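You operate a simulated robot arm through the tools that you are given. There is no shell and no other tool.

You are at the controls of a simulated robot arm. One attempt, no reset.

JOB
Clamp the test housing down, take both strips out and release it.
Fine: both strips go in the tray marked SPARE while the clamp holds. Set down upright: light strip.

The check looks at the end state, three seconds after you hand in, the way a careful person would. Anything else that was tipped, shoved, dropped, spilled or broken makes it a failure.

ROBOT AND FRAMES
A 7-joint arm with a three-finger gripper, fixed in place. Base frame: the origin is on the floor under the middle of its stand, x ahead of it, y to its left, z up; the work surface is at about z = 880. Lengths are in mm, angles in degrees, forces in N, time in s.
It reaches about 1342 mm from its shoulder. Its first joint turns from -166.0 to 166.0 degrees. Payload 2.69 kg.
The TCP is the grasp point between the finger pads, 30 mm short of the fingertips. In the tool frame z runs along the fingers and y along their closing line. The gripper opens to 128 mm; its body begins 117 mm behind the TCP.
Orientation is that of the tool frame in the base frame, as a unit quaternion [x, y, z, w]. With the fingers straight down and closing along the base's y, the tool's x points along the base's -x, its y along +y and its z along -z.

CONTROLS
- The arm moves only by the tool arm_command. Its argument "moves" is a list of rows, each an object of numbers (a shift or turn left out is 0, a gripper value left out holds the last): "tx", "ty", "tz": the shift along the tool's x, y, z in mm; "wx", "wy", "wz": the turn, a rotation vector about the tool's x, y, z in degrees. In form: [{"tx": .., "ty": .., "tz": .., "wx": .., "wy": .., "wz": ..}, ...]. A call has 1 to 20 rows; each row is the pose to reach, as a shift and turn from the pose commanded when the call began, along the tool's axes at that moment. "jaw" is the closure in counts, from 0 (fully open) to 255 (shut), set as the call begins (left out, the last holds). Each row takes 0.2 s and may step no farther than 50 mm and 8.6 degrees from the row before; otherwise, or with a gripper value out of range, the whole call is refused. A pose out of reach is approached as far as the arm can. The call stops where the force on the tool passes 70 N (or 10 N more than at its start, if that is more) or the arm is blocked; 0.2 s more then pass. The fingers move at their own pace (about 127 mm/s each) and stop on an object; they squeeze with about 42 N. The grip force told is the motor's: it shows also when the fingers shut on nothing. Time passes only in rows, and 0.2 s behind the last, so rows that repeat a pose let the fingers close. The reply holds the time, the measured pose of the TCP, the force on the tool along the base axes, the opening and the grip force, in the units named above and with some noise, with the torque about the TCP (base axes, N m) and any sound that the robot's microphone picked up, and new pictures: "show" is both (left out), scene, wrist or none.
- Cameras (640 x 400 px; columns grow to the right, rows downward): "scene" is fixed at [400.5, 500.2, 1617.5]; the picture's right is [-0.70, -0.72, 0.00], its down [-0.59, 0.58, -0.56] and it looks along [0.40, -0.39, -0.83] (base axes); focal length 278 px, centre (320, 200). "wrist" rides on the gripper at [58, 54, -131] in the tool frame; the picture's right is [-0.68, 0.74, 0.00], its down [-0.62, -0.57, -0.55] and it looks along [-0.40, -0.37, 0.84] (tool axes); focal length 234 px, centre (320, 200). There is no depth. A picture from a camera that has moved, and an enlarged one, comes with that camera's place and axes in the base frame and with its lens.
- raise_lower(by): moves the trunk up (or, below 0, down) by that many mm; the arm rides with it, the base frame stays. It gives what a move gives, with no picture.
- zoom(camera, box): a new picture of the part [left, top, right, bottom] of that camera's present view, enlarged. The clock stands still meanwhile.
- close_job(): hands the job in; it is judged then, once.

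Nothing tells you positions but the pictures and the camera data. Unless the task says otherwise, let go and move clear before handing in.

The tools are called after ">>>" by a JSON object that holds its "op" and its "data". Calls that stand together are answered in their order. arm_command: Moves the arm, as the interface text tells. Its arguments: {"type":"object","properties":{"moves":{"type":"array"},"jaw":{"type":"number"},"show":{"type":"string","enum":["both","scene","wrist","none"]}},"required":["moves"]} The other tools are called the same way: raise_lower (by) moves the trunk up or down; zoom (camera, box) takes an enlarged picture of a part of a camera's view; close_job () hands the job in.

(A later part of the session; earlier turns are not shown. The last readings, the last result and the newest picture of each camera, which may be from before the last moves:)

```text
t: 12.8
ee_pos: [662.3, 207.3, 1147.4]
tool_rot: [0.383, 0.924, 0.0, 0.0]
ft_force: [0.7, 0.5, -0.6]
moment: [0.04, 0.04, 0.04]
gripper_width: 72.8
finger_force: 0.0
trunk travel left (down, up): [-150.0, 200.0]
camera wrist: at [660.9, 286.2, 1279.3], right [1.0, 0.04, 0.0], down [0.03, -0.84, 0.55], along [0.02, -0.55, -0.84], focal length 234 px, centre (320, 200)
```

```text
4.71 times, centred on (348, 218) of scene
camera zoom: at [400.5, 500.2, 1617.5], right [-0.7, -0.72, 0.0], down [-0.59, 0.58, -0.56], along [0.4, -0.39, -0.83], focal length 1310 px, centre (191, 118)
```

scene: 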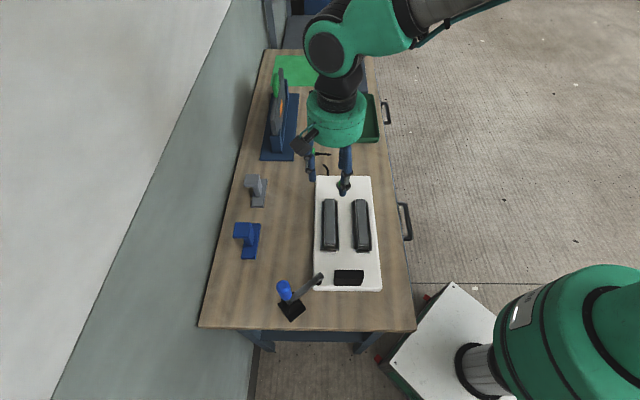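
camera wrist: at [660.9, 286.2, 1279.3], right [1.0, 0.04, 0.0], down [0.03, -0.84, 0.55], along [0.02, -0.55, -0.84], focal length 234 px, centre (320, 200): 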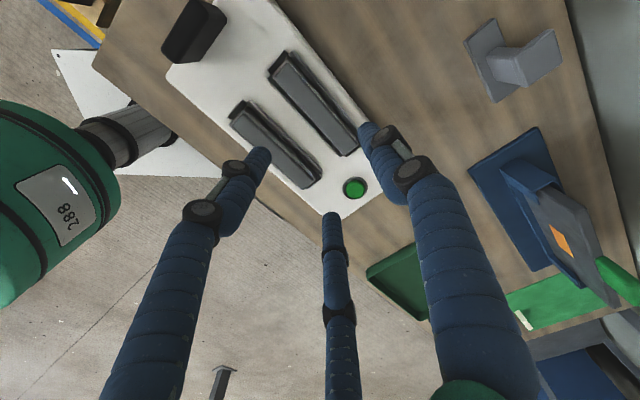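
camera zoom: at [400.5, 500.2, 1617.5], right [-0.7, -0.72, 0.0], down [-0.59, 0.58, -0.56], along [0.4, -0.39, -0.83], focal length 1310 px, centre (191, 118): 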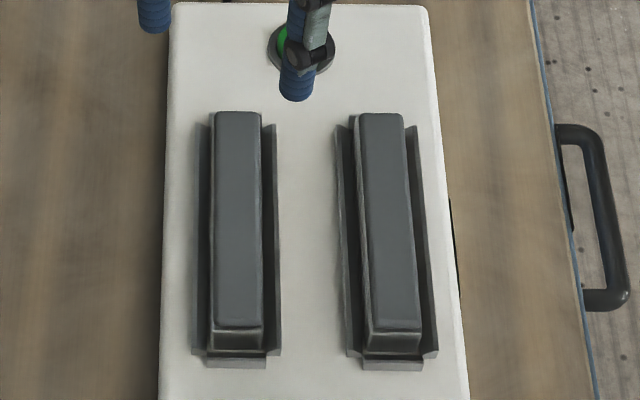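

The clamp's foot sits on the housing and the gripper is centred across the strip, about 8 mm too far along it. I'll shift back along the strip and go down part way, keeping the fingers open on either side.

>>> {"op": "arm_command", "data": {"moves": [{"tx": 7, "tz": 40}, {"tx": 7, "tz": 80}, {"tx": 7, "tz": 120}, {"tx": 7, "tz": 150}, {"tx": 7, "tz": 150}], "show": "both"}}

>>> {"op": "zoom", "data": {"camera": "scene", "box": [310, 175, 385, 260]}}

>>> {"op": "zoom", "data": {"camera": "wrist", "box": [210, 60, 430, 240]}}

```text
t: 14.0
ee_pos: [659.3, 213.8, 996.1]
tool_rot: [0.382, 0.924, 0.0, 0.0]
ft_force: [0.2, 0.2, 0.2]
moment: [0.0, 0.04, -0.03]
gripper_width: 72.7
finger_force: 0.0
trunk travel left (down, up): [-150.0, 200.0]
camera wrist: at [656.6, 292.1, 1128.1], right [1.0, 0.04, 0.0], down [0.04, -0.83, 0.55], along [0.02, -0.55, -0.84], focal length 234 px, centre (320, 200)
```

scene: 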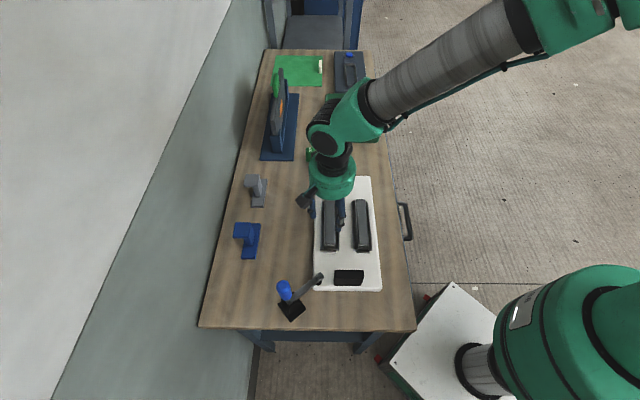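
wrist: 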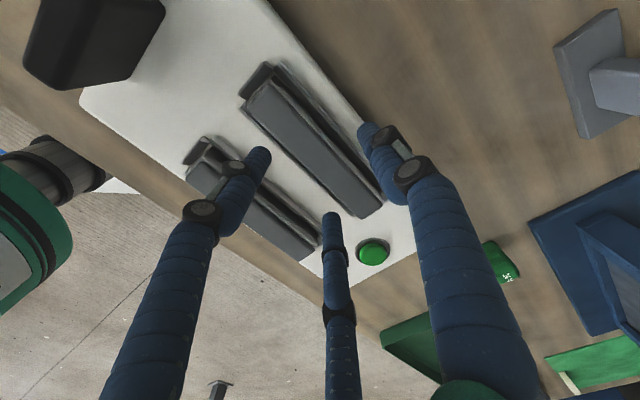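

```text
4.71 times, centred on (348, 218) of scene
camera zoom: at [400.5, 500.2, 1617.5], right [-0.7, -0.72, 0.0], down [-0.59, 0.58, -0.56], along [0.4, -0.39, -0.83], focal length 1310 px, centre (191, 118)
```

zoom: 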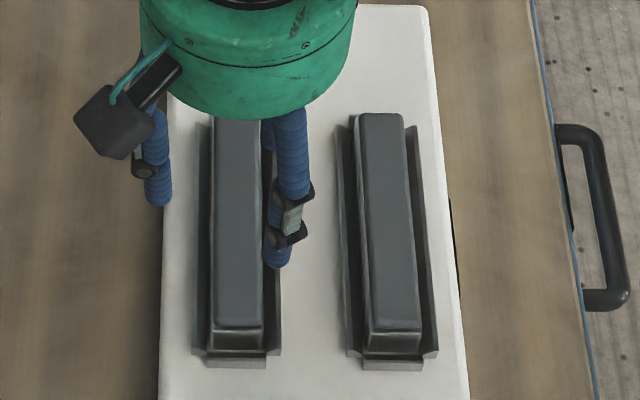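

```text
2.22 times, centred on (320, 150) of wrist
camera zoom: at [656.6, 292.1, 1128.1], right [1.0, 0.04, 0.0], down [0.04, -0.83, 0.55], along [0.02, -0.55, -0.84], focal length 520 px, centre (320, 311)
```

zoom: 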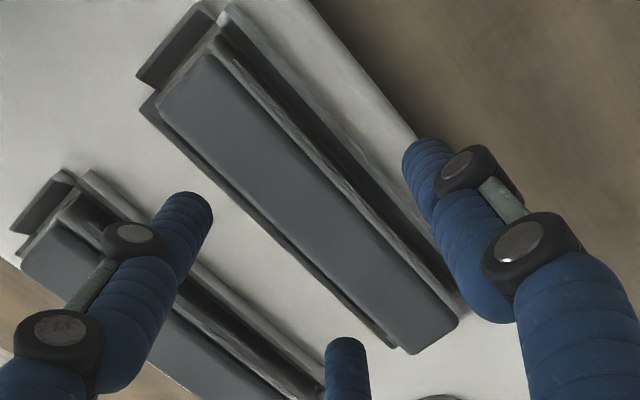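

The fingers straddle the strip well and need only about 2 mm of shift. I'll go down to tip height just above the frame's flared walls, then check.

>>> {"op": "arm_command", "data": {"moves": [{"tx": 3, "ty": -2, "tz": 20}, {"tx": 3, "ty": -2, "tz": 38}, {"tx": 3, "ty": -2, "tz": 50}, {"tx": 3, "ty": -2, "tz": 50}], "show": "both"}}

>>> {"op": "zoom", "data": {"camera": "scene", "box": [310, 185, 370, 260]}}

>>> {"op": "zoom", "data": {"camera": "wrist", "box": [210, 80, 430, 260]}}

```text
t: 15.0
ee_pos: [655.7, 212.9, 947.9]
tool_rot: [0.382, 0.924, 0.001, 0.001]
ft_force: [-0.7, 0.1, 20.1]
moment: [-0.08, 0.63, 0.07]
gripper_width: 76.1
finger_force: 2.5
trunk travel left (down, up): [-150.0, 200.0]
camera wrist: at [653.4, 291.6, 1080.8], right [1.0, 0.04, 0.0], down [0.03, -0.84, 0.55], along [0.03, -0.55, -0.84], focal length 234 px, centre (320, 200)
```

scene: 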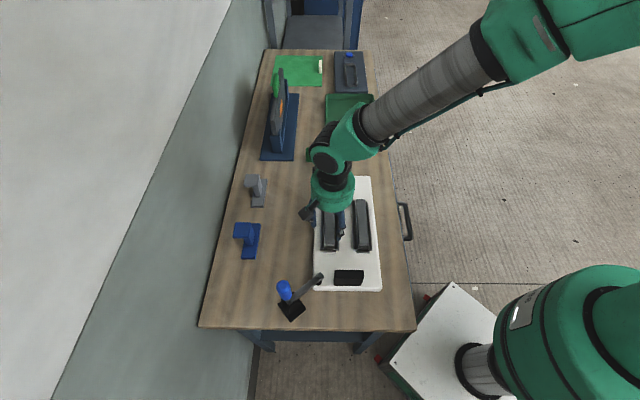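
wrist: 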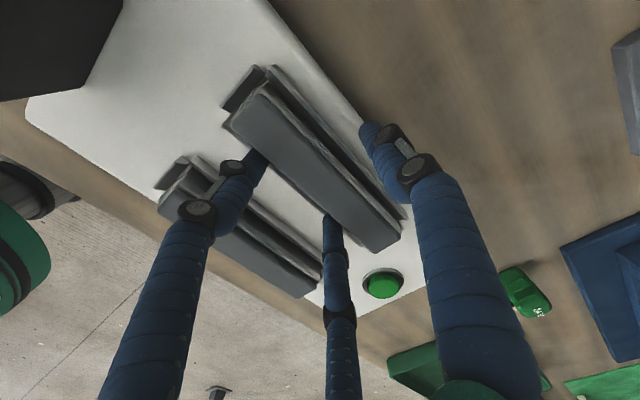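

```text
5.33 times, centred on (340, 222) of scene
camera zoom: at [400.5, 500.2, 1617.5], right [-0.7, -0.72, 0.0], down [-0.59, 0.58, -0.56], along [0.4, -0.39, -0.83], focal length 1485 px, centre (213, 80)
```

zoom: 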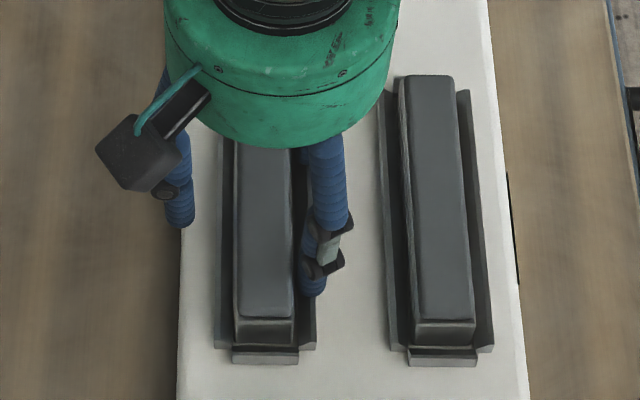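

```text
2.22 times, centred on (320, 170) of wrist
camera zoom: at [653.4, 291.6, 1080.8], right [1.0, 0.04, 0.0], down [0.03, -0.84, 0.55], along [0.03, -0.55, -0.84], focal length 520 px, centre (320, 267)
```

zoom: 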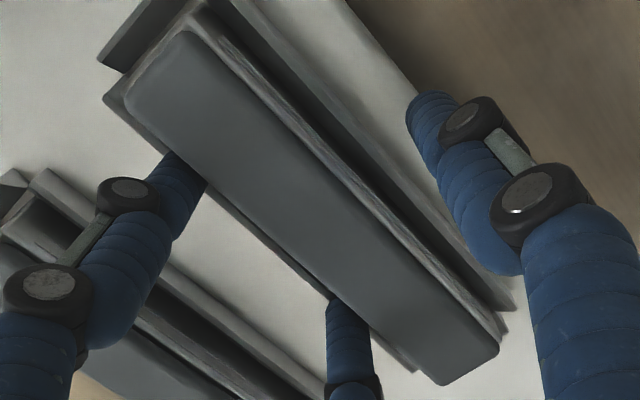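

The tips touched the frame's side wall at TCP z≈948: the two fingers on one side close in at a slant and stood nearer the strip than the single finger. I'll raise a little, open wider, shift about 8 mm so all three will meet the strip together, and come down to z≈951.

>>> {"op": "arm_command", "data": {"moves": [{"tz": -15}, {"tz": -15}, {"tx": 3, "ty": -8, "tz": -15}, {"tx": 3, "ty": -8, "tz": -10}, {"tx": 3, "ty": -8, "tz": -5}, {"tx": 3, "ty": -8, "tz": -5}], "jaw": 52, "show": "both"}}

>>> {"op": "zoom", "data": {"camera": "wrist", "box": [210, 80, 430, 260]}}

>>> {"op": "zoom", "data": {"camera": "scene", "box": [310, 185, 370, 260]}}

```text
t: 16.4
ee_pos: [647.4, 210.3, 952.4]
tool_rot: [0.383, 0.924, -0.001, 0.0]
ft_force: [-0.1, 0.8, -0.2]
moment: [-0.02, 0.01, 0.0]
gripper_width: 101.9
finger_force: 0.0
trunk travel left (down, up): [-150.0, 200.0]
camera wrist: at [645.5, 288.5, 1083.6], right [1.0, 0.04, 0.0], down [0.04, -0.83, 0.55], along [0.02, -0.55, -0.84], focal length 234 px, centre (320, 200)
```

scene: 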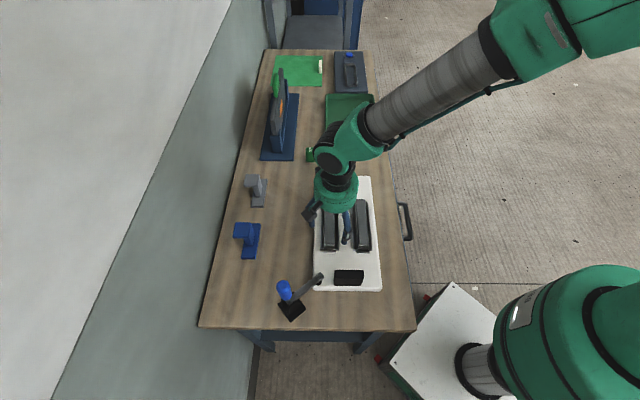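
wrist: 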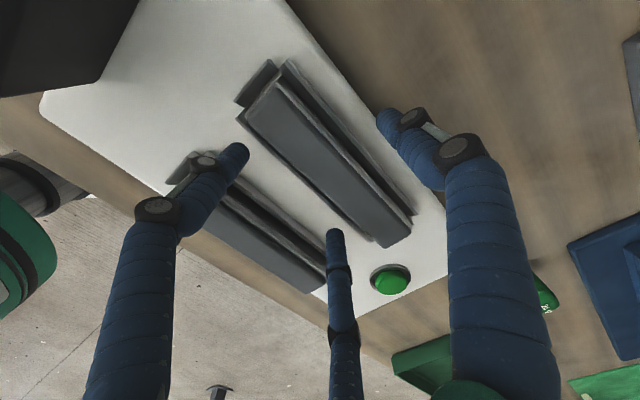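

```text
2.22 times, centred on (320, 170) of wrist
camera zoom: at [645.5, 288.5, 1083.6], right [1.0, 0.04, 0.0], down [0.04, -0.83, 0.55], along [0.02, -0.55, -0.84], focal length 520 px, centre (320, 267)
```

zoom: 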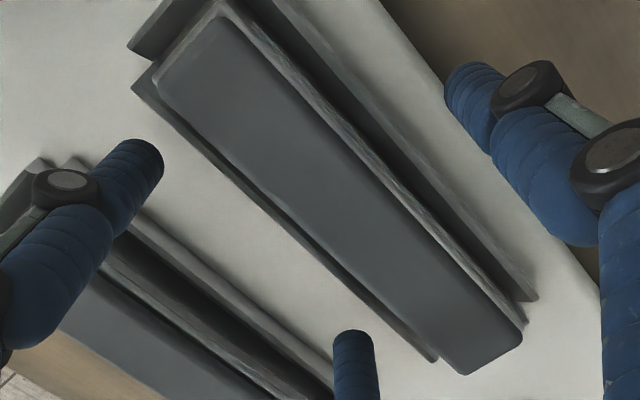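

```text
5.33 times, centred on (340, 222) of scene
camera zoom: at [400.5, 500.2, 1617.5], right [-0.7, -0.72, 0.0], down [-0.59, 0.58, -0.56], along [0.4, -0.39, -0.83], focal length 1485 px, centre (213, 80)
```

zoom: 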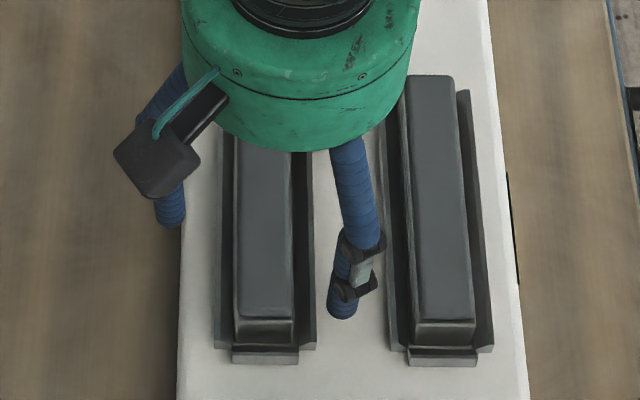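

All three fingers are clear of the frame with the strip between them. I'll close on it now.

>>> {"op": "arm_command", "data": {"moves": [{"tz": 0}, {"tz": 0}, {"tz": 0}, {"tz": 0}], "jaw": 255, "show": "both"}}

>>> {"op": "zoom", "data": {"camera": "wrist", "box": [210, 80, 430, 260]}}

>>> {"op": "zoom", "data": {"camera": "scene", "box": [310, 185, 370, 260]}}

```text
t: 17.4
ee_pos: [646.8, 209.3, 952.3]
tool_rot: [0.382, 0.924, 0.0, 0.001]
ft_force: [-0.7, 0.4, 1.2]
moment: [0.03, -0.02, 0.0]
gripper_width: 43.3
finger_force: 42.3
trunk travel left (down, up): [-150.0, 200.0]
camera wrist: at [645.4, 288.5, 1083.8], right [1.0, 0.04, 0.0], down [0.04, -0.83, 0.55], along [0.02, -0.55, -0.84], focal length 234 px, centre (320, 200)
```

scene: 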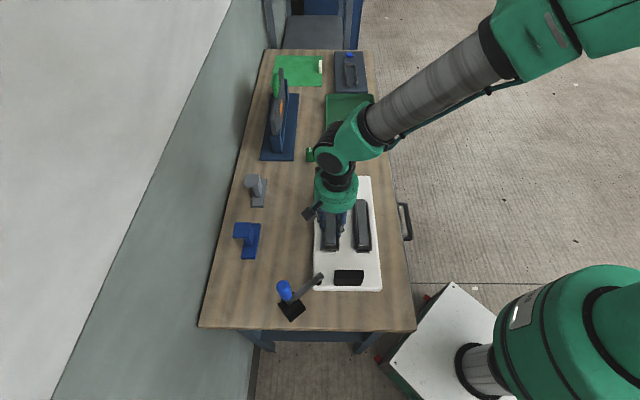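
wrist: 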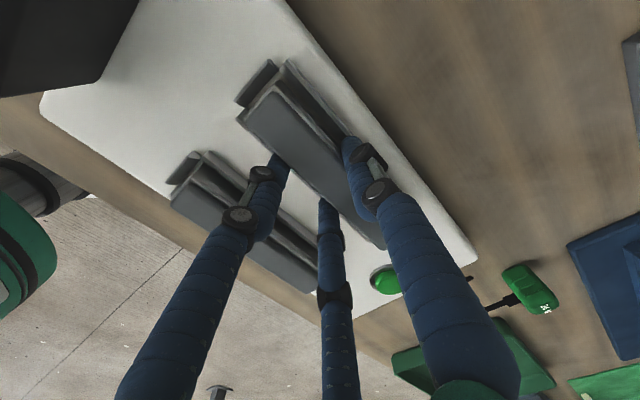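

```text
2.22 times, centred on (320, 170) of wrist
camera zoom: at [645.4, 288.5, 1083.8], right [1.0, 0.04, 0.0], down [0.04, -0.83, 0.55], along [0.02, -0.55, -0.84], focal length 520 px, centre (320, 267)
```

zoom: 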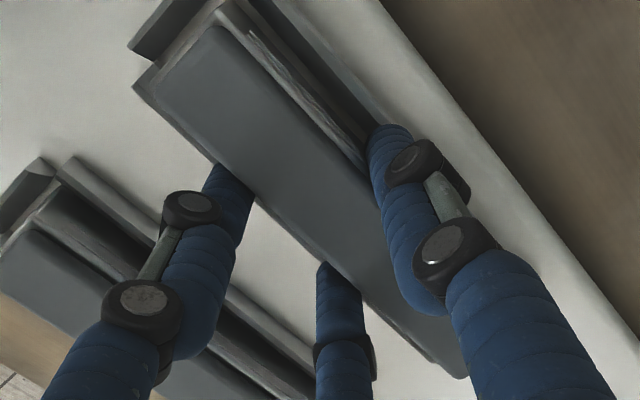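

```text
5.33 times, centred on (340, 222) of scene
camera zoom: at [400.5, 500.2, 1617.5], right [-0.7, -0.72, 0.0], down [-0.59, 0.58, -0.56], along [0.4, -0.39, -0.83], focal length 1485 px, centre (213, 80)
```

zoom: 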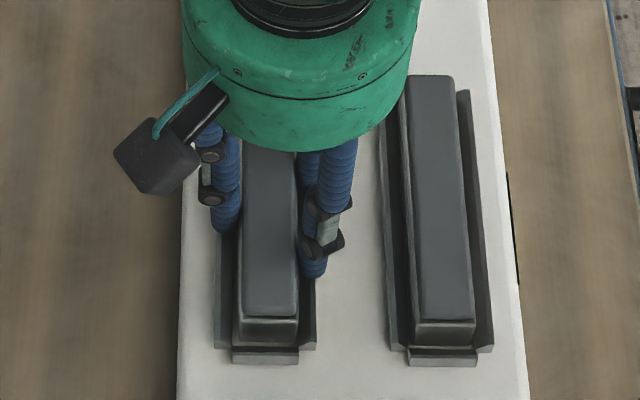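

Opening is 43 mm with a full 42 N squeeze: the strip is held. I'll lift gently straight up.

>>> {"op": "arm_command", "data": {"moves": [{"tz": -4}, {"tz": -8}, {"tz": -12}, {"tz": -16}, {"tz": -20}], "show": "both"}}

>>> {"op": "zoom", "data": {"camera": "wrist", "box": [210, 80, 430, 260]}}

>>> {"op": "zoom", "data": {"camera": "scene", "box": [310, 185, 370, 260]}}

```text
t: 18.6
ee_pos: [647.7, 208.0, 971.2]
tool_rot: [0.382, 0.924, 0.0, 0.0]
ft_force: [-0.1, 0.7, -2.0]
moment: [0.0, 0.04, 0.01]
gripper_width: 43.4
finger_force: 41.9
trunk travel left (down, up): [-150.0, 200.0]
camera wrist: at [644.9, 288.2, 1103.7], right [1.0, 0.04, 0.0], down [0.04, -0.83, 0.55], along [0.02, -0.55, -0.84], focal length 234 px, centre (320, 200)
```

scene: 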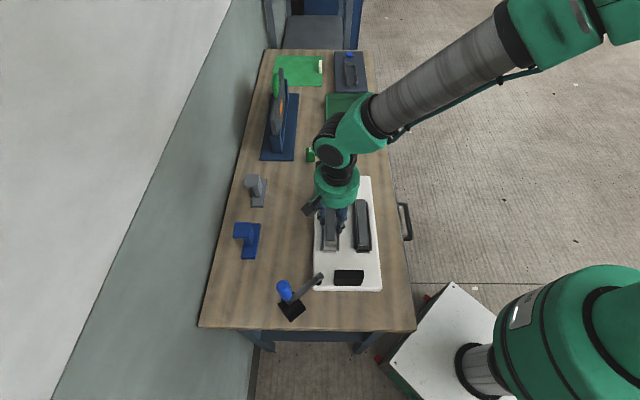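
wrist: 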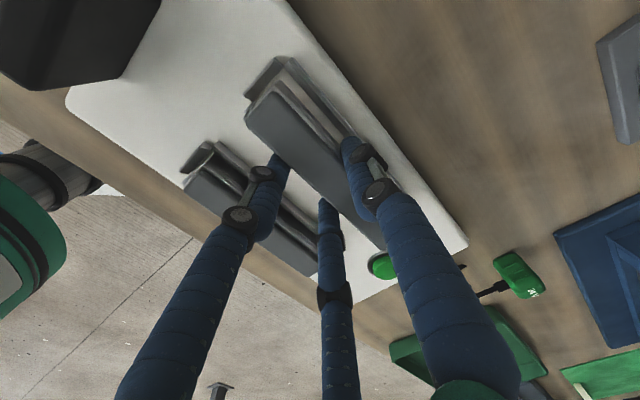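

```text
2.22 times, centred on (320, 170) of wrist
camera zoom: at [644.9, 288.2, 1103.7], right [1.0, 0.04, 0.0], down [0.04, -0.83, 0.55], along [0.02, -0.55, -0.84], focal length 520 px, centre (320, 267)
```

zoom: 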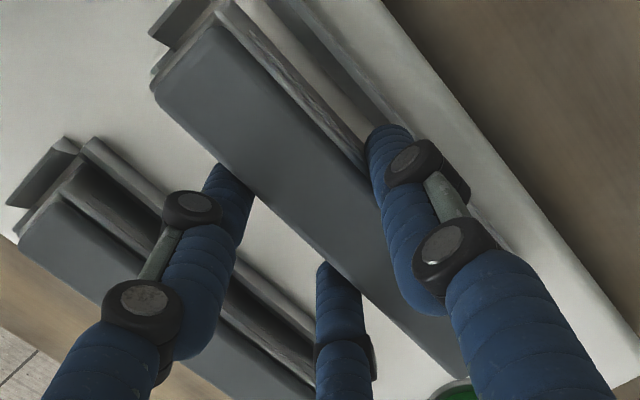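

```text
5.33 times, centred on (340, 222) of scene
camera zoom: at [400.5, 500.2, 1617.5], right [-0.7, -0.72, 0.0], down [-0.59, 0.58, -0.56], along [0.4, -0.39, -0.83], focal length 1485 px, centre (213, 80)
```

zoom: 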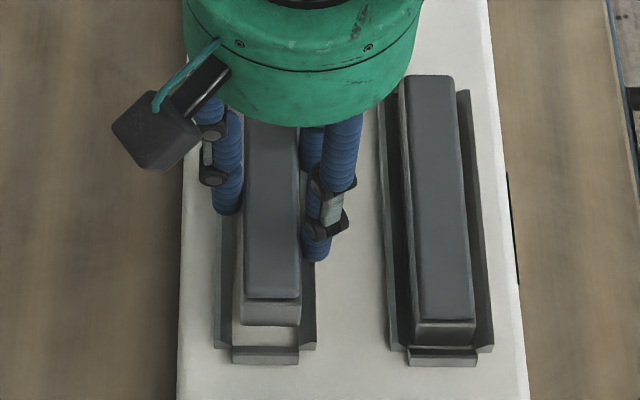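

The strip comes free and hangs level (about 2 N), and the housing stayed put. I'll lift it well clear and look again before carrying it.

>>> {"op": "arm_command", "data": {"moves": [{"tz": -20}, {"tz": -45}, {"tz": -75}, {"tz": -105}, {"tz": -130}, {"tz": -130}], "show": "both"}}

>>> {"op": "zoom", "data": {"camera": "wrist", "box": [210, 80, 430, 260]}}

>>> {"op": "zoom", "data": {"camera": "scene", "box": [290, 165, 390, 300]}}

```text
t: 20.0
ee_pos: [645.3, 208.3, 1103.1]
tool_rot: [0.383, 0.924, 0.0, 0.001]
ft_force: [0.6, 0.3, -1.1]
moment: [-0.03, 0.01, 0.04]
gripper_width: 43.1
finger_force: 42.1
trunk travel left (down, up): [-150.0, 200.0]
camera wrist: at [644.6, 287.7, 1234.2], right [1.0, 0.04, 0.0], down [0.04, -0.83, 0.55], along [0.02, -0.55, -0.84], focal length 234 px, centre (320, 200)
```

scene: 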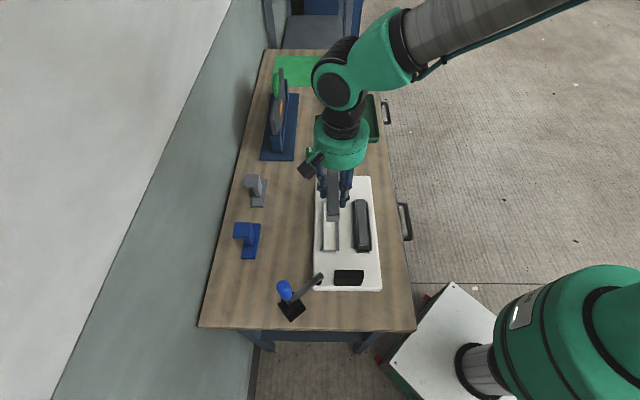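
wrist: 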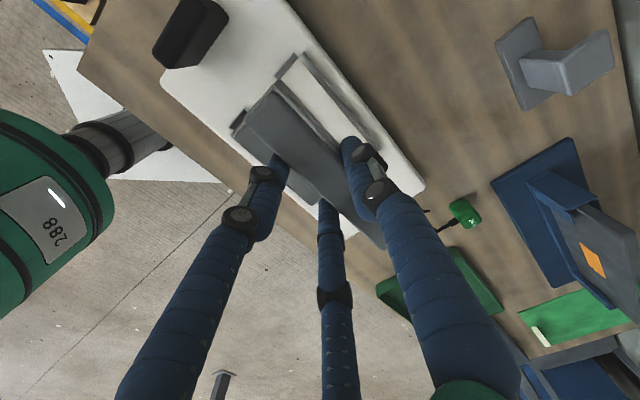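

```text
2.22 times, centred on (320, 170) of wrist
camera zoom: at [644.6, 287.7, 1234.2], right [1.0, 0.04, 0.0], down [0.04, -0.83, 0.55], along [0.02, -0.55, -0.84], focal length 520 px, centre (320, 267)
```

zoom: 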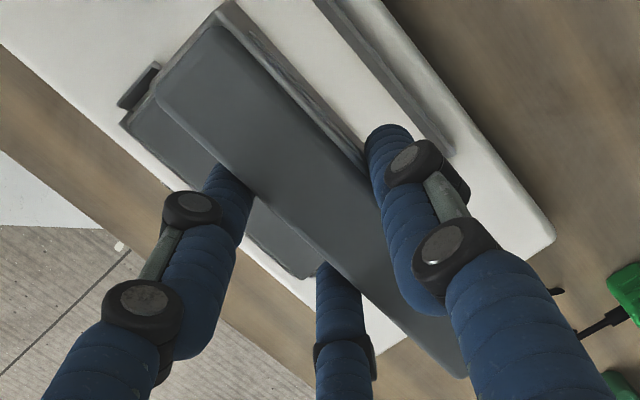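

```text
2.96 times, centred on (340, 232) of scene
camera zoom: at [400.5, 500.2, 1617.5], right [-0.7, -0.72, 0.0], down [-0.59, 0.58, -0.56], along [0.4, -0.39, -0.83], focal length 825 px, centre (261, 104)
```

zoom: 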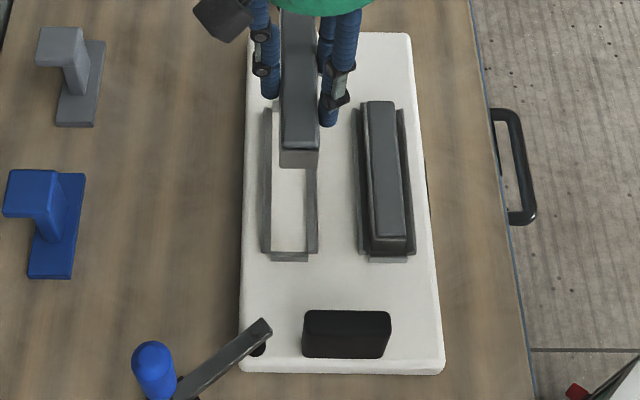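

The strip is safely out and its empty frame is visible. Carrying it at height along the bench toward the green tray now.

>>> {"op": "arm_command", "data": {"moves": [{"tx": -25, "ty": -3}, {"tx": -65, "ty": -7}, {"tx": -107, "ty": -11}, {"tx": -149, "ty": -16}, {"tx": -191, "ty": -20}, {"tx": -233, "ty": -24}, {"tx": -275, "ty": -29}, {"tx": -317, "ty": -33}, {"tx": -359, "ty": -37}, {"tx": -401, "ty": -42}, {"tx": -441, "ty": -46}, {"tx": -470, "ty": -49}, {"tx": -489, "ty": -51}, {"tx": -489, "ty": -51}], "show": "both"}}

>>> {"op": "zoom", "data": {"camera": "wrist", "box": [200, 60, 440, 260]}}

>>> {"op": "zoom", "data": {"camera": "scene", "box": [300, 40, 420, 160]}}

```text
t: 23.0
ee_pos: [956.8, -172.9, 1102.5]
tool_rot: [0.383, 0.924, 0.001, 0.0]
ft_force: [0.2, -0.4, -1.1]
moment: [-0.03, -0.01, 0.0]
gripper_width: 43.5
finger_force: 42.3
trunk travel left (down, up): [-150.0, 200.0]
camera wrist: at [955.6, -93.8, 1234.5], right [1.0, 0.04, 0.0], down [0.04, -0.84, 0.55], along [0.02, -0.55, -0.84], focal length 234 px, centre (320, 200)
```

scene: 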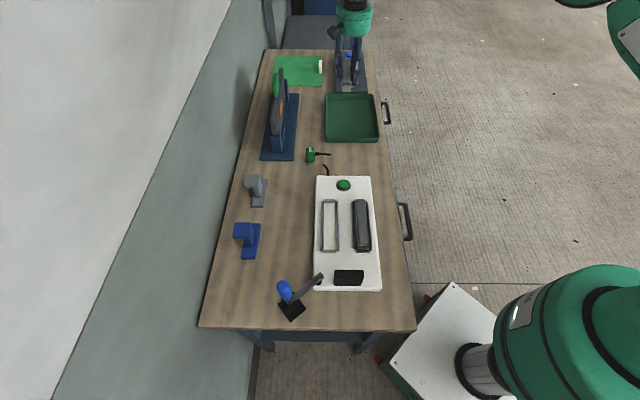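
wrist: 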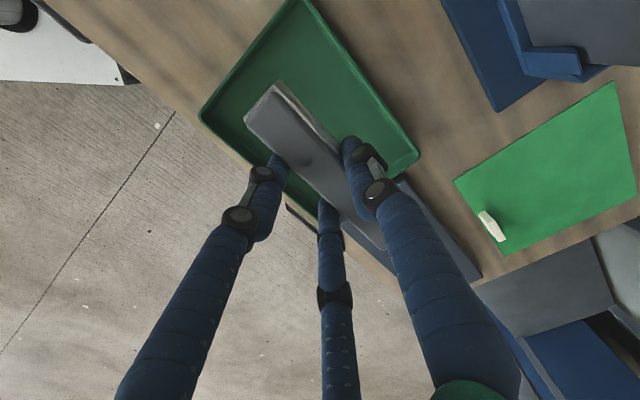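

```text
2.00 times, centred on (320, 160) of wrist
camera zoom: at [955.6, -93.8, 1234.5], right [1.0, 0.04, 0.0], down [0.04, -0.84, 0.55], along [0.02, -0.55, -0.84], focal length 468 px, centre (320, 280)
```

zoom: 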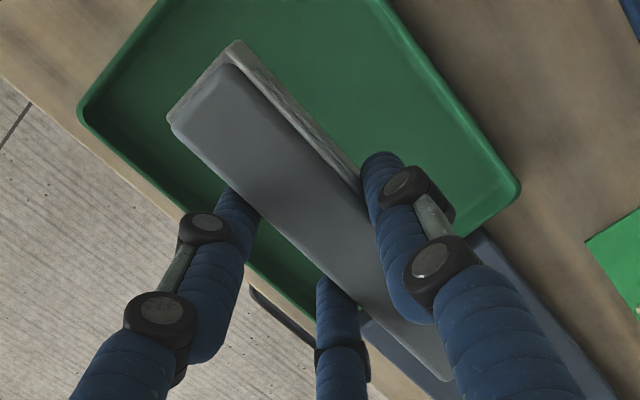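

```text
3.33 times, centred on (360, 100) of scene
camera zoom: at [400.5, 500.2, 1617.5], right [-0.7, -0.72, 0.0], down [-0.59, 0.58, -0.56], along [0.4, -0.39, -0.83], focal length 928 px, centre (187, 533)
```

zoom: 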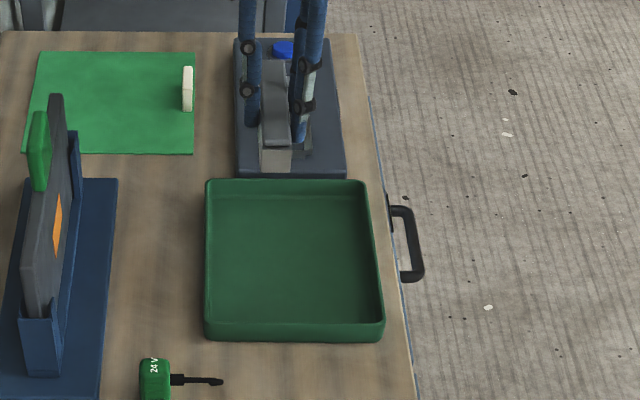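

The strip hangs over the tray. My fix of the tray centre is about (949, -201), so the strip lies some 33 mm to the wall side of the middle, lengthwise aligned. I'll go down most of the way.

>>> {"op": "arm_command", "data": {"moves": [{"tz": 35}, {"tz": 75}, {"tz": 110}, {"tz": 135}, {"tz": 152}, {"tz": 152}], "show": "both"}}

>>> {"op": "zoom", "data": {"camera": "wrist", "box": [200, 0, 480, 260]}}

>>> {"op": "zoom", "data": {"camera": "scene", "box": [310, 70, 400, 160]}}

```text
t: 24.4
ee_pos: [958.3, -172.7, 951.1]
tool_rot: [0.383, 0.924, 0.0, -0.001]
ft_force: [0.9, 0.2, 0.3]
moment: [0.0, 0.06, -0.02]
gripper_width: 43.2
finger_force: 41.6
trunk travel left (down, up): [-150.0, 200.0]
camera wrist: at [956.0, -93.9, 1082.3], right [1.0, 0.04, 0.0], down [0.04, -0.84, 0.55], along [0.02, -0.55, -0.84], focal length 234 px, centre (320, 200)
```

scene: 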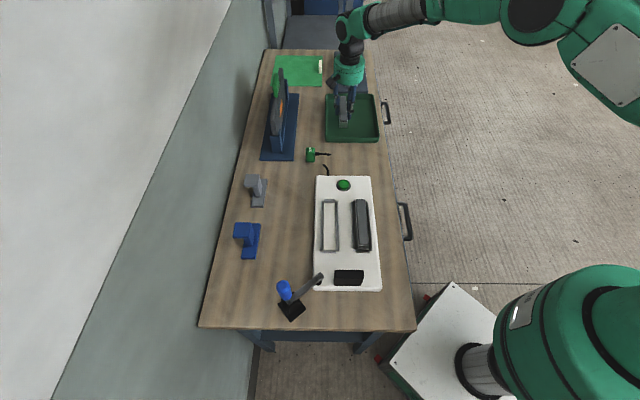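
wrist: 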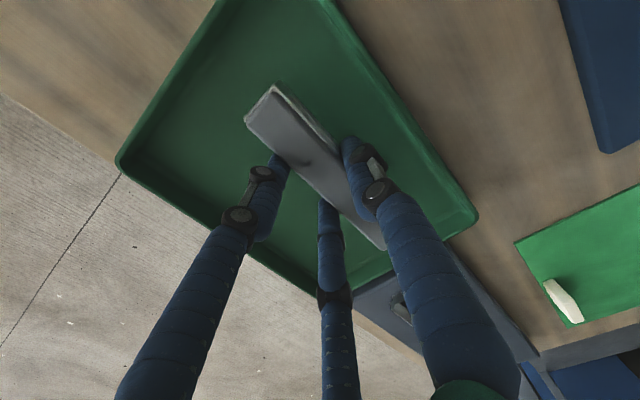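

```text
1.54 times, centred on (340, 130) of wrist
camera zoom: at [956.0, -93.9, 1082.3], right [1.0, 0.04, 0.0], down [0.04, -0.84, 0.55], along [0.02, -0.55, -0.84], focal length 360 px, centre (289, 308)
```

zoom: 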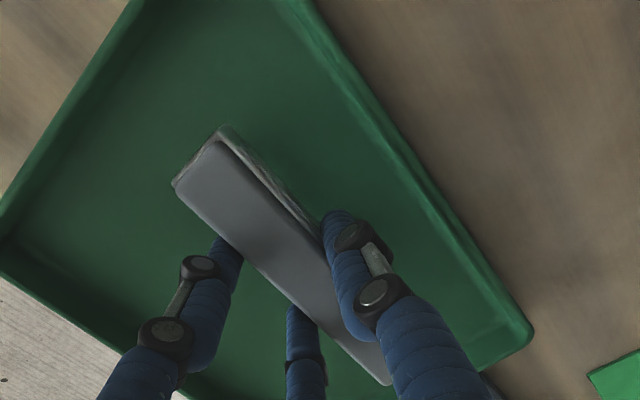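

```text
4.44 times, centred on (355, 115) of scene
camera zoom: at [400.5, 500.2, 1617.5], right [-0.7, -0.72, 0.0], down [-0.59, 0.58, -0.56], along [0.4, -0.39, -0.83], focal length 1237 px, centre (164, 578)
```

zoom: 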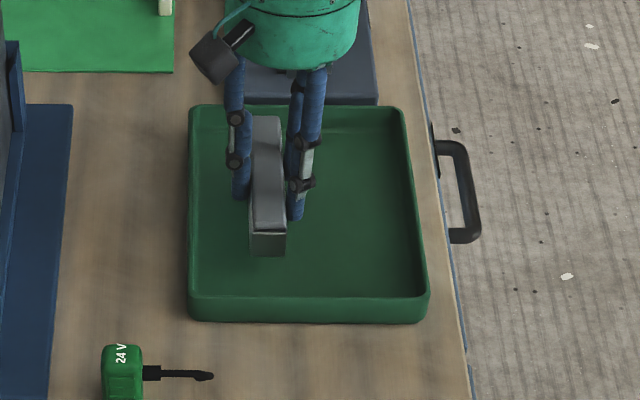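

The strip sits inside the tray with clearance on all sides. I'll lower it the last part in small steps and watch the force.

>>> {"op": "arm_command", "data": {"moves": [{"tz": 4}, {"tz": 8}, {"tz": 11}], "show": "none"}}

```text
t: 25.2
ee_pos: [957.6, -173.3, 939.1]
tool_rot: [0.383, 0.924, -0.001, 0.001]
ft_force: [-0.3, 0.2, -1.1]
moment: [0.03, 0.03, 0.01]
gripper_width: 43.4
finger_force: 42.7
trunk travel left (down, up): [-150.0, 200.0]
```

No contact yet (weight only), so I'm going on down in 2 mm steps.

>>> {"op": "arm_command", "data": {"moves": [{"tz": 1.5}, {"tz": 3}], "show": "none"}}

```text
t: 25.8
ee_pos: [957.0, -172.7, 936.3]
tool_rot: [0.384, 0.924, 0.0, 0.0]
ft_force: [0.2, -0.6, -1.9]
moment: [0.01, 0.02, -0.02]
gripper_width: 43.2
finger_force: 42.4
trunk travel left (down, up): [-150.0, 200.0]
```

The strip still hangs free. Another small step down.

>>> {"op": "arm_command", "data": {"moves": [{"tz": 1.5}, {"tz": 3}], "show": "none"}}

```text
t: 26.4
ee_pos: [957.6, -172.8, 933.7]
tool_rot: [0.383, 0.924, -0.001, 0.0]
ft_force: [0.6, 0.3, -0.9]
moment: [0.04, 0.01, -0.02]
gripper_width: 43.4
finger_force: 41.9
trunk travel left (down, up): [-150.0, 200.0]
```

Still no contact. Continuing in small steps.

>>> {"op": "arm_command", "data": {"moves": [{"tz": 1.5}, {"tz": 2.5}], "show": "scene"}}

>>> {"op": "zoom", "data": {"camera": "scene", "box": [310, 70, 400, 160]}}

```text
t: 27.0
ee_pos: [957.1, -172.5, 931.6]
tool_rot: [0.382, 0.924, 0.0, 0.0]
ft_force: [0.6, 0.6, -1.5]
moment: [0.02, 0.02, 0.03]
gripper_width: 43.1
finger_force: 42.3
trunk travel left (down, up): [-150.0, 200.0]
```

scene: 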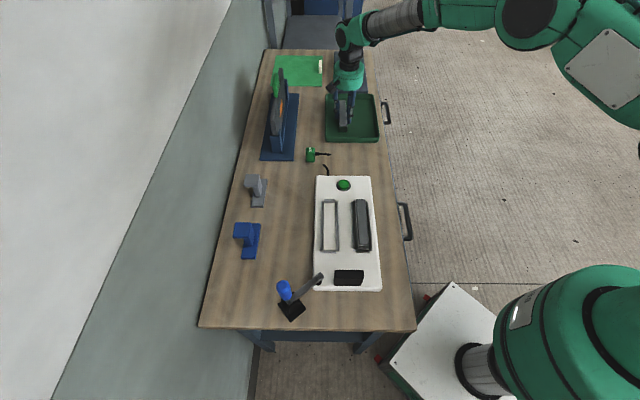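

```text
4.44 times, centred on (355, 115) of scene
camera zoom: at [400.5, 500.2, 1617.5], right [-0.7, -0.72, 0.0], down [-0.59, 0.58, -0.56], along [0.4, -0.39, -0.83], focal length 1237 px, centre (164, 578)
```

zoom: 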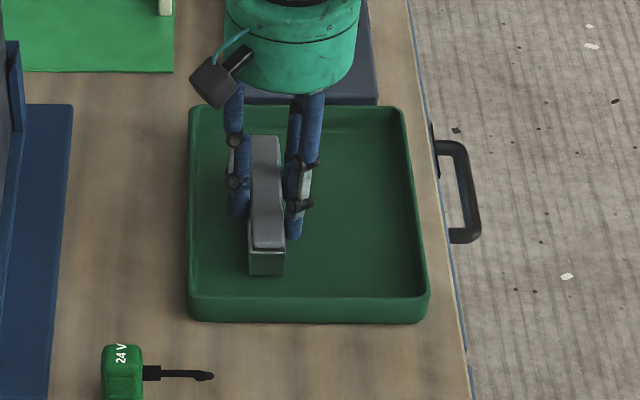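

The strip is close to the tray floor but not touching. Two more millimetres at a time.

>>> {"op": "arm_command", "data": {"moves": [{"tz": 1.2}, {"tz": 2.4}], "show": "none"}}

```text
t: 27.6
ee_pos: [957.2, -171.5, 928.7]
tool_rot: [0.383, 0.924, 0.0, 0.0]
ft_force: [-0.1, -0.6, -0.6]
moment: [0.0, 0.0, 0.0]
gripper_width: 43.4
finger_force: 42.4
trunk travel left (down, up): [-150.0, 200.0]
```

>>> {"op": "arm_command", "data": {"moves": [{"tz": 1}, {"tz": 2}], "show": "none"}}

```text
t: 28.2
ee_pos: [957.9, -172.7, 927.6]
tool_rot: [0.383, 0.924, 0.0, 0.001]
ft_force: [-0.9, 0.7, 2.1]
moment: [0.08, -0.01, 0.05]
gripper_width: 43.3
finger_force: 42.0
trunk travel left (down, up): [-150.0, 200.0]
```

The force turned positive, a first sign of contact. One more millimetre to confirm.

>>> {"op": "arm_command", "data": {"moves": [{"tz": 0.5}, {"tz": 1}], "show": "none"}}

```text
t: 28.8
ee_pos: [958.8, -173.0, 927.1]
tool_rot: [0.382, 0.924, -0.001, 0.0]
ft_force: [-2.5, -0.2, 8.0]
moment: [0.3, 0.19, 0.03]
gripper_width: 43.5
finger_force: 41.9
trunk travel left (down, up): [-150.0, 200.0]
```

The strip rests on the tray floor (8 N). I'll open just enough to let go (56 mm), staying clear of the tray wall, and look.

>>> {"op": "arm_command", "data": {"moves": [{"tz": -0.5}, {"tz": -0.5}, {"tz": -0.5}], "jaw": 143, "show": "both"}}

>>> {"op": "zoom", "data": {"camera": "scene", "box": [310, 70, 400, 160]}}

>>> {"op": "zoom", "data": {"camera": "wrist", "box": [200, 0, 480, 260]}}

```text
t: 29.6
ee_pos: [957.9, -173.3, 925.0]
tool_rot: [0.382, 0.924, 0.0, -0.001]
ft_force: [0.0, 0.7, -0.5]
moment: [0.01, 0.0, -0.02]
gripper_width: 56.2
finger_force: 0.0
trunk travel left (down, up): [-150.0, 200.0]
camera wrist: at [955.5, -93.5, 1057.7], right [1.0, 0.04, 0.0], down [0.04, -0.84, 0.55], along [0.02, -0.55, -0.84], focal length 234 px, centre (320, 200)
```

scene: 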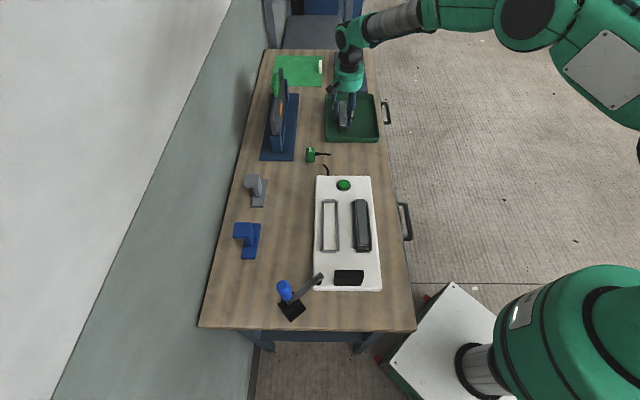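
wrist: 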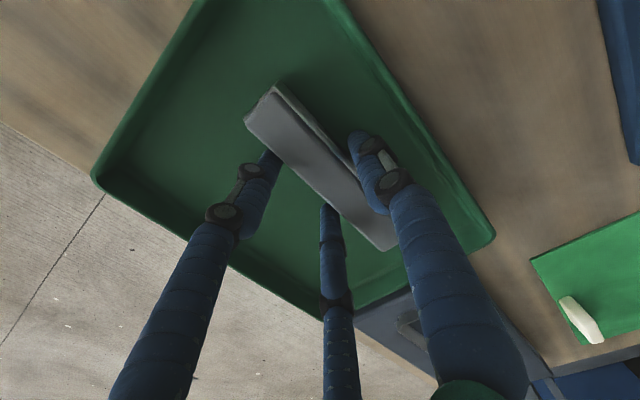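

```text
4.44 times, centred on (355, 115) of scene
camera zoom: at [400.5, 500.2, 1617.5], right [-0.7, -0.72, 0.0], down [-0.59, 0.58, -0.56], along [0.4, -0.39, -0.83], focal length 1237 px, centre (164, 578)
```

zoom: 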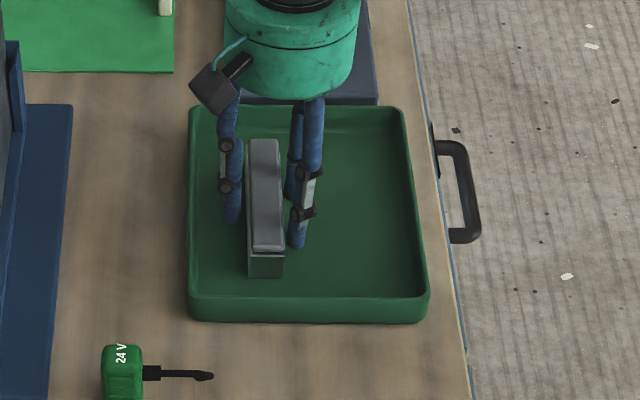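

```text
1.54 times, centred on (340, 130) of wrist
camera zoom: at [955.5, -93.5, 1057.7], right [1.0, 0.04, 0.0], down [0.04, -0.84, 0.55], along [0.02, -0.55, -0.84], focal length 360 px, centre (289, 308)
```

zoom: 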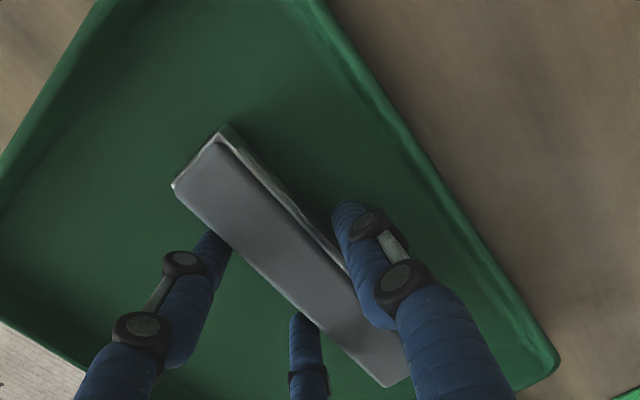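

The first strip stands free and upright in the tray. I'll rise straight up and check it.

>>> {"op": "arm_command", "data": {"moves": [{"tz": -10}, {"tz": -25}, {"tz": -60}, {"tz": -100}, {"tz": -140}, {"tz": -180}, {"tz": -180}], "show": "both"}}

>>> {"op": "zoom", "data": {"camera": "scene", "box": [310, 70, 400, 160]}}

>>> {"op": "zoom", "data": {"camera": "wrist", "box": [200, 0, 480, 260]}}

```text
t: 31.2
ee_pos: [954.8, -172.1, 1107.8]
tool_rot: [0.383, 0.924, 0.0, 0.0]
ft_force: [-1.0, -0.3, 0.7]
moment: [-0.03, -0.04, -0.03]
gripper_width: 56.3
finger_force: 0.0
trunk travel left (down, up): [-150.0, 200.0]
camera wrist: at [953.9, -93.7, 1239.6], right [1.0, 0.04, 0.0], down [0.04, -0.84, 0.55], along [0.02, -0.55, -0.84], focal length 234 px, centre (320, 200)
```

scene: 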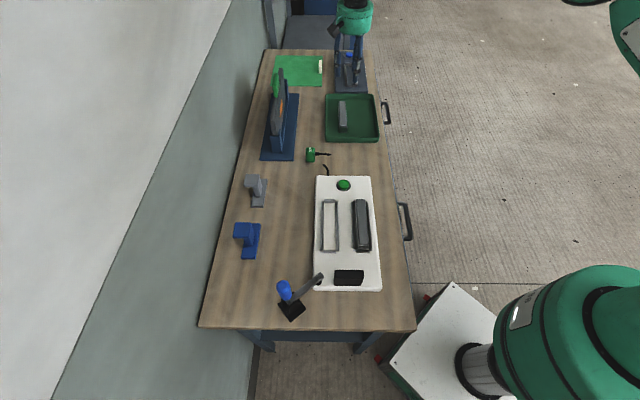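
wrist: 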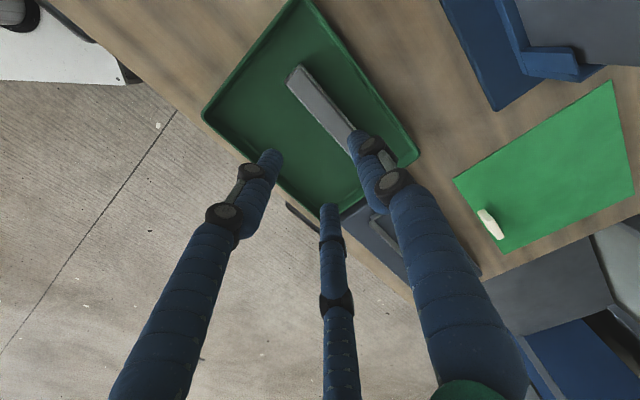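

```text
4.44 times, centred on (355, 115) of scene
camera zoom: at [400.5, 500.2, 1617.5], right [-0.7, -0.72, 0.0], down [-0.59, 0.58, -0.56], along [0.4, -0.39, -0.83], focal length 1237 px, centre (164, 578)
```

zoom: 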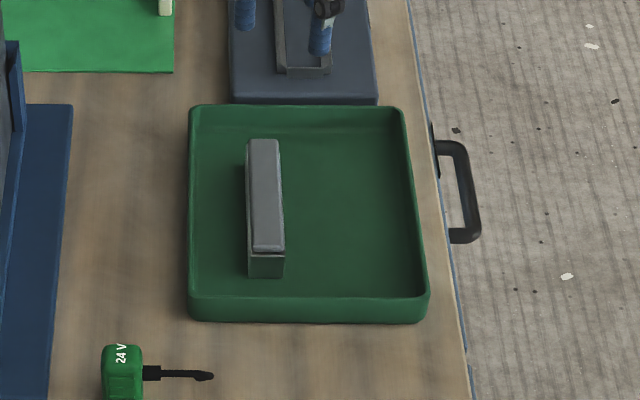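

```text
1.54 times, centred on (340, 130) of wrist
camera zoom: at [953.9, -93.7, 1239.6], right [1.0, 0.04, 0.0], down [0.04, -0.84, 0.55], along [0.02, -0.55, -0.84], focal length 360 px, centre (289, 308)
```

zoom: 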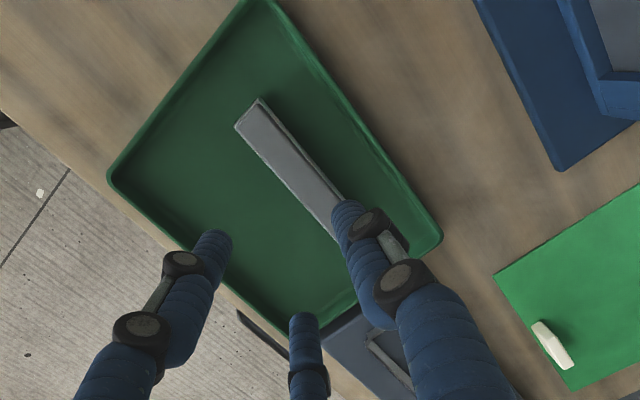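

The first strip is standing upright in the tray. Before fetching the second, I'll look for the SPARE marking and at what stands beyond the bench's far end.

>>> {"op": "zoom", "data": {"camera": "wrist", "box": [440, 200, 640, 400]}}

>>> {"op": "zoom", "data": {"camera": "scene", "box": [250, 0, 390, 100]}}

>>> {"op": "zoom", "data": {"camera": "scene", "box": [360, 270, 520, 400]}}

```text
2.00 times, centred on (540, 300) of wrist
camera zoom: at [953.9, -93.7, 1239.6], right [1.0, 0.04, 0.0], down [0.04, -0.84, 0.55], along [0.02, -0.55, -0.84], focal length 468 px, centre (-120, 0)
```

zoom: 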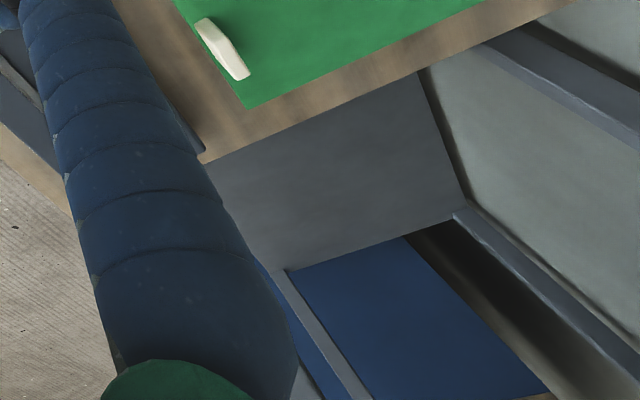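

```text
4.00 times, centred on (320, 50) of scene
camera zoom: at [400.5, 500.2, 1617.5], right [-0.7, -0.72, 0.0], down [-0.59, 0.58, -0.56], along [0.4, -0.39, -0.83], focal length 1114 px, centre (320, 800)
```

zoom: 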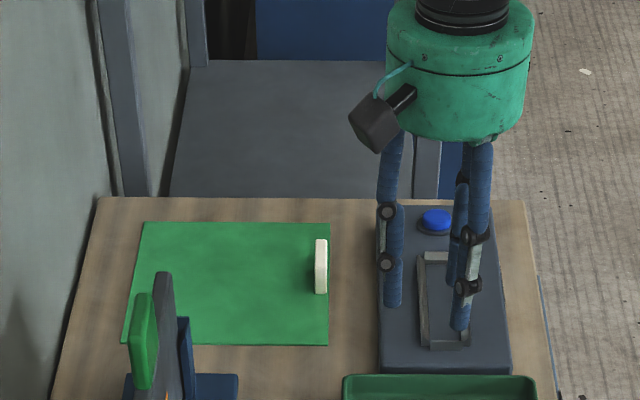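

```text
3.08 times, centred on (440, 335) of scene
camera zoom: at [400.5, 500.2, 1617.5], right [-0.7, -0.72, 0.0], down [-0.59, 0.58, -0.56], along [0.4, -0.39, -0.83], focal length 857 px, centre (-49, -215)
```

zoom: 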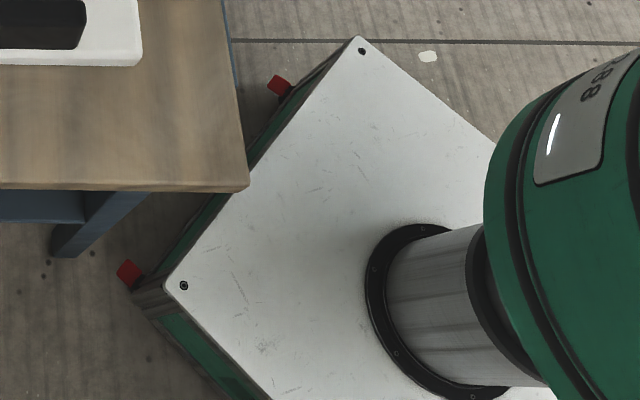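

There is no other tray about, so the green one is the tray meant. Now back along the bench to the second strip (centre about (598, 142)), opening the fingers to 102 mm on the way.

>>> {"op": "arm_command", "data": {"moves": [{"tx": 38, "ty": -3}, {"tx": 80, "ty": -6}, {"tx": 122, "ty": -10}, {"tx": 164, "ty": -13}, {"tx": 206, "ty": -17}, {"tx": 248, "ty": -20}, {"tx": 290, "ty": -23}, {"tx": 332, "ty": -27}, {"tx": 374, "ty": -30}, {"tx": 416, "ty": -34}, {"tx": 456, "ty": -37, "tz": 20}, {"tx": 477, "ty": -38.5, "tz": 57}, {"tx": 477, "ty": -38.5, "tz": 57}], "jaw": 52, "show": "both"}}

>>> {"op": "zoom", "data": {"camera": "wrist", "box": [200, 40, 440, 240]}}

>>> {"op": "zoom", "data": {"camera": "scene", "box": [310, 175, 400, 300]}}

```text
t: 34.0
ee_pos: [593.4, 136.8, 1048.1]
tool_rot: [0.383, 0.924, 0.0, -0.001]
ft_force: [0.0, 0.2, 0.2]
moment: [-0.1, -0.02, 0.0]
gripper_width: 101.9
finger_force: 0.1
trunk travel left (down, up): [-150.0, 200.0]
camera wrist: at [591.7, 216.3, 1179.4], right [1.0, 0.04, 0.0], down [0.04, -0.83, 0.55], along [0.02, -0.55, -0.84], focal length 234 px, centre (320, 200)
```

scene: 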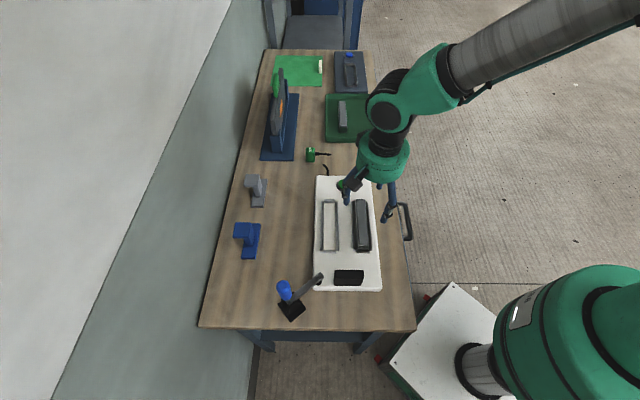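
wrist: 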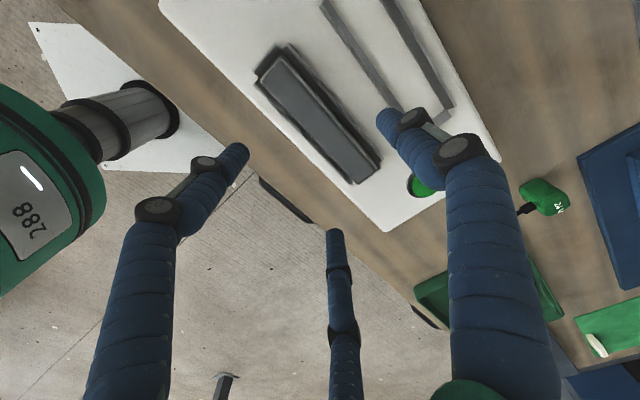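

```text
2.00 times, centred on (320, 140) of wrist
camera zoom: at [591.7, 216.3, 1179.4], right [1.0, 0.04, 0.0], down [0.04, -0.83, 0.55], along [0.02, -0.55, -0.84], focal length 468 px, centre (320, 320)
```

zoom: 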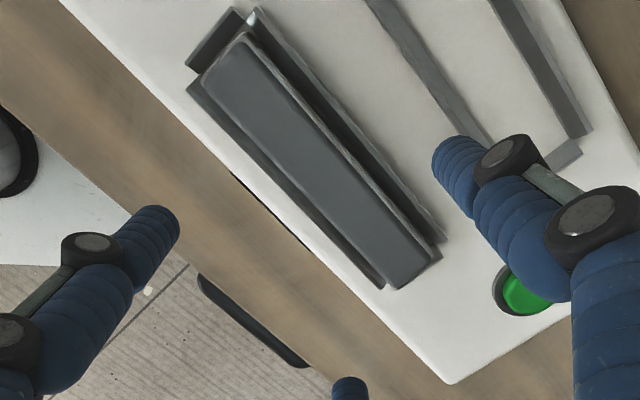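

```text
3.20 times, centred on (355, 238) of scene
camera zoom: at [400.5, 500.2, 1617.5], right [-0.7, -0.72, 0.0], down [-0.59, 0.58, -0.56], along [0.4, -0.39, -0.83], focal length 891 px, centre (208, 80)
```

zoom: 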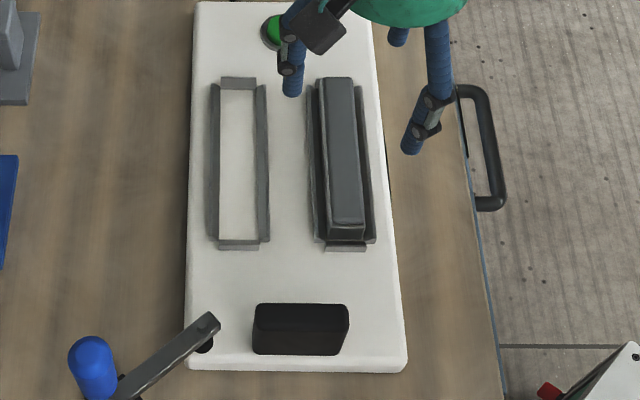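

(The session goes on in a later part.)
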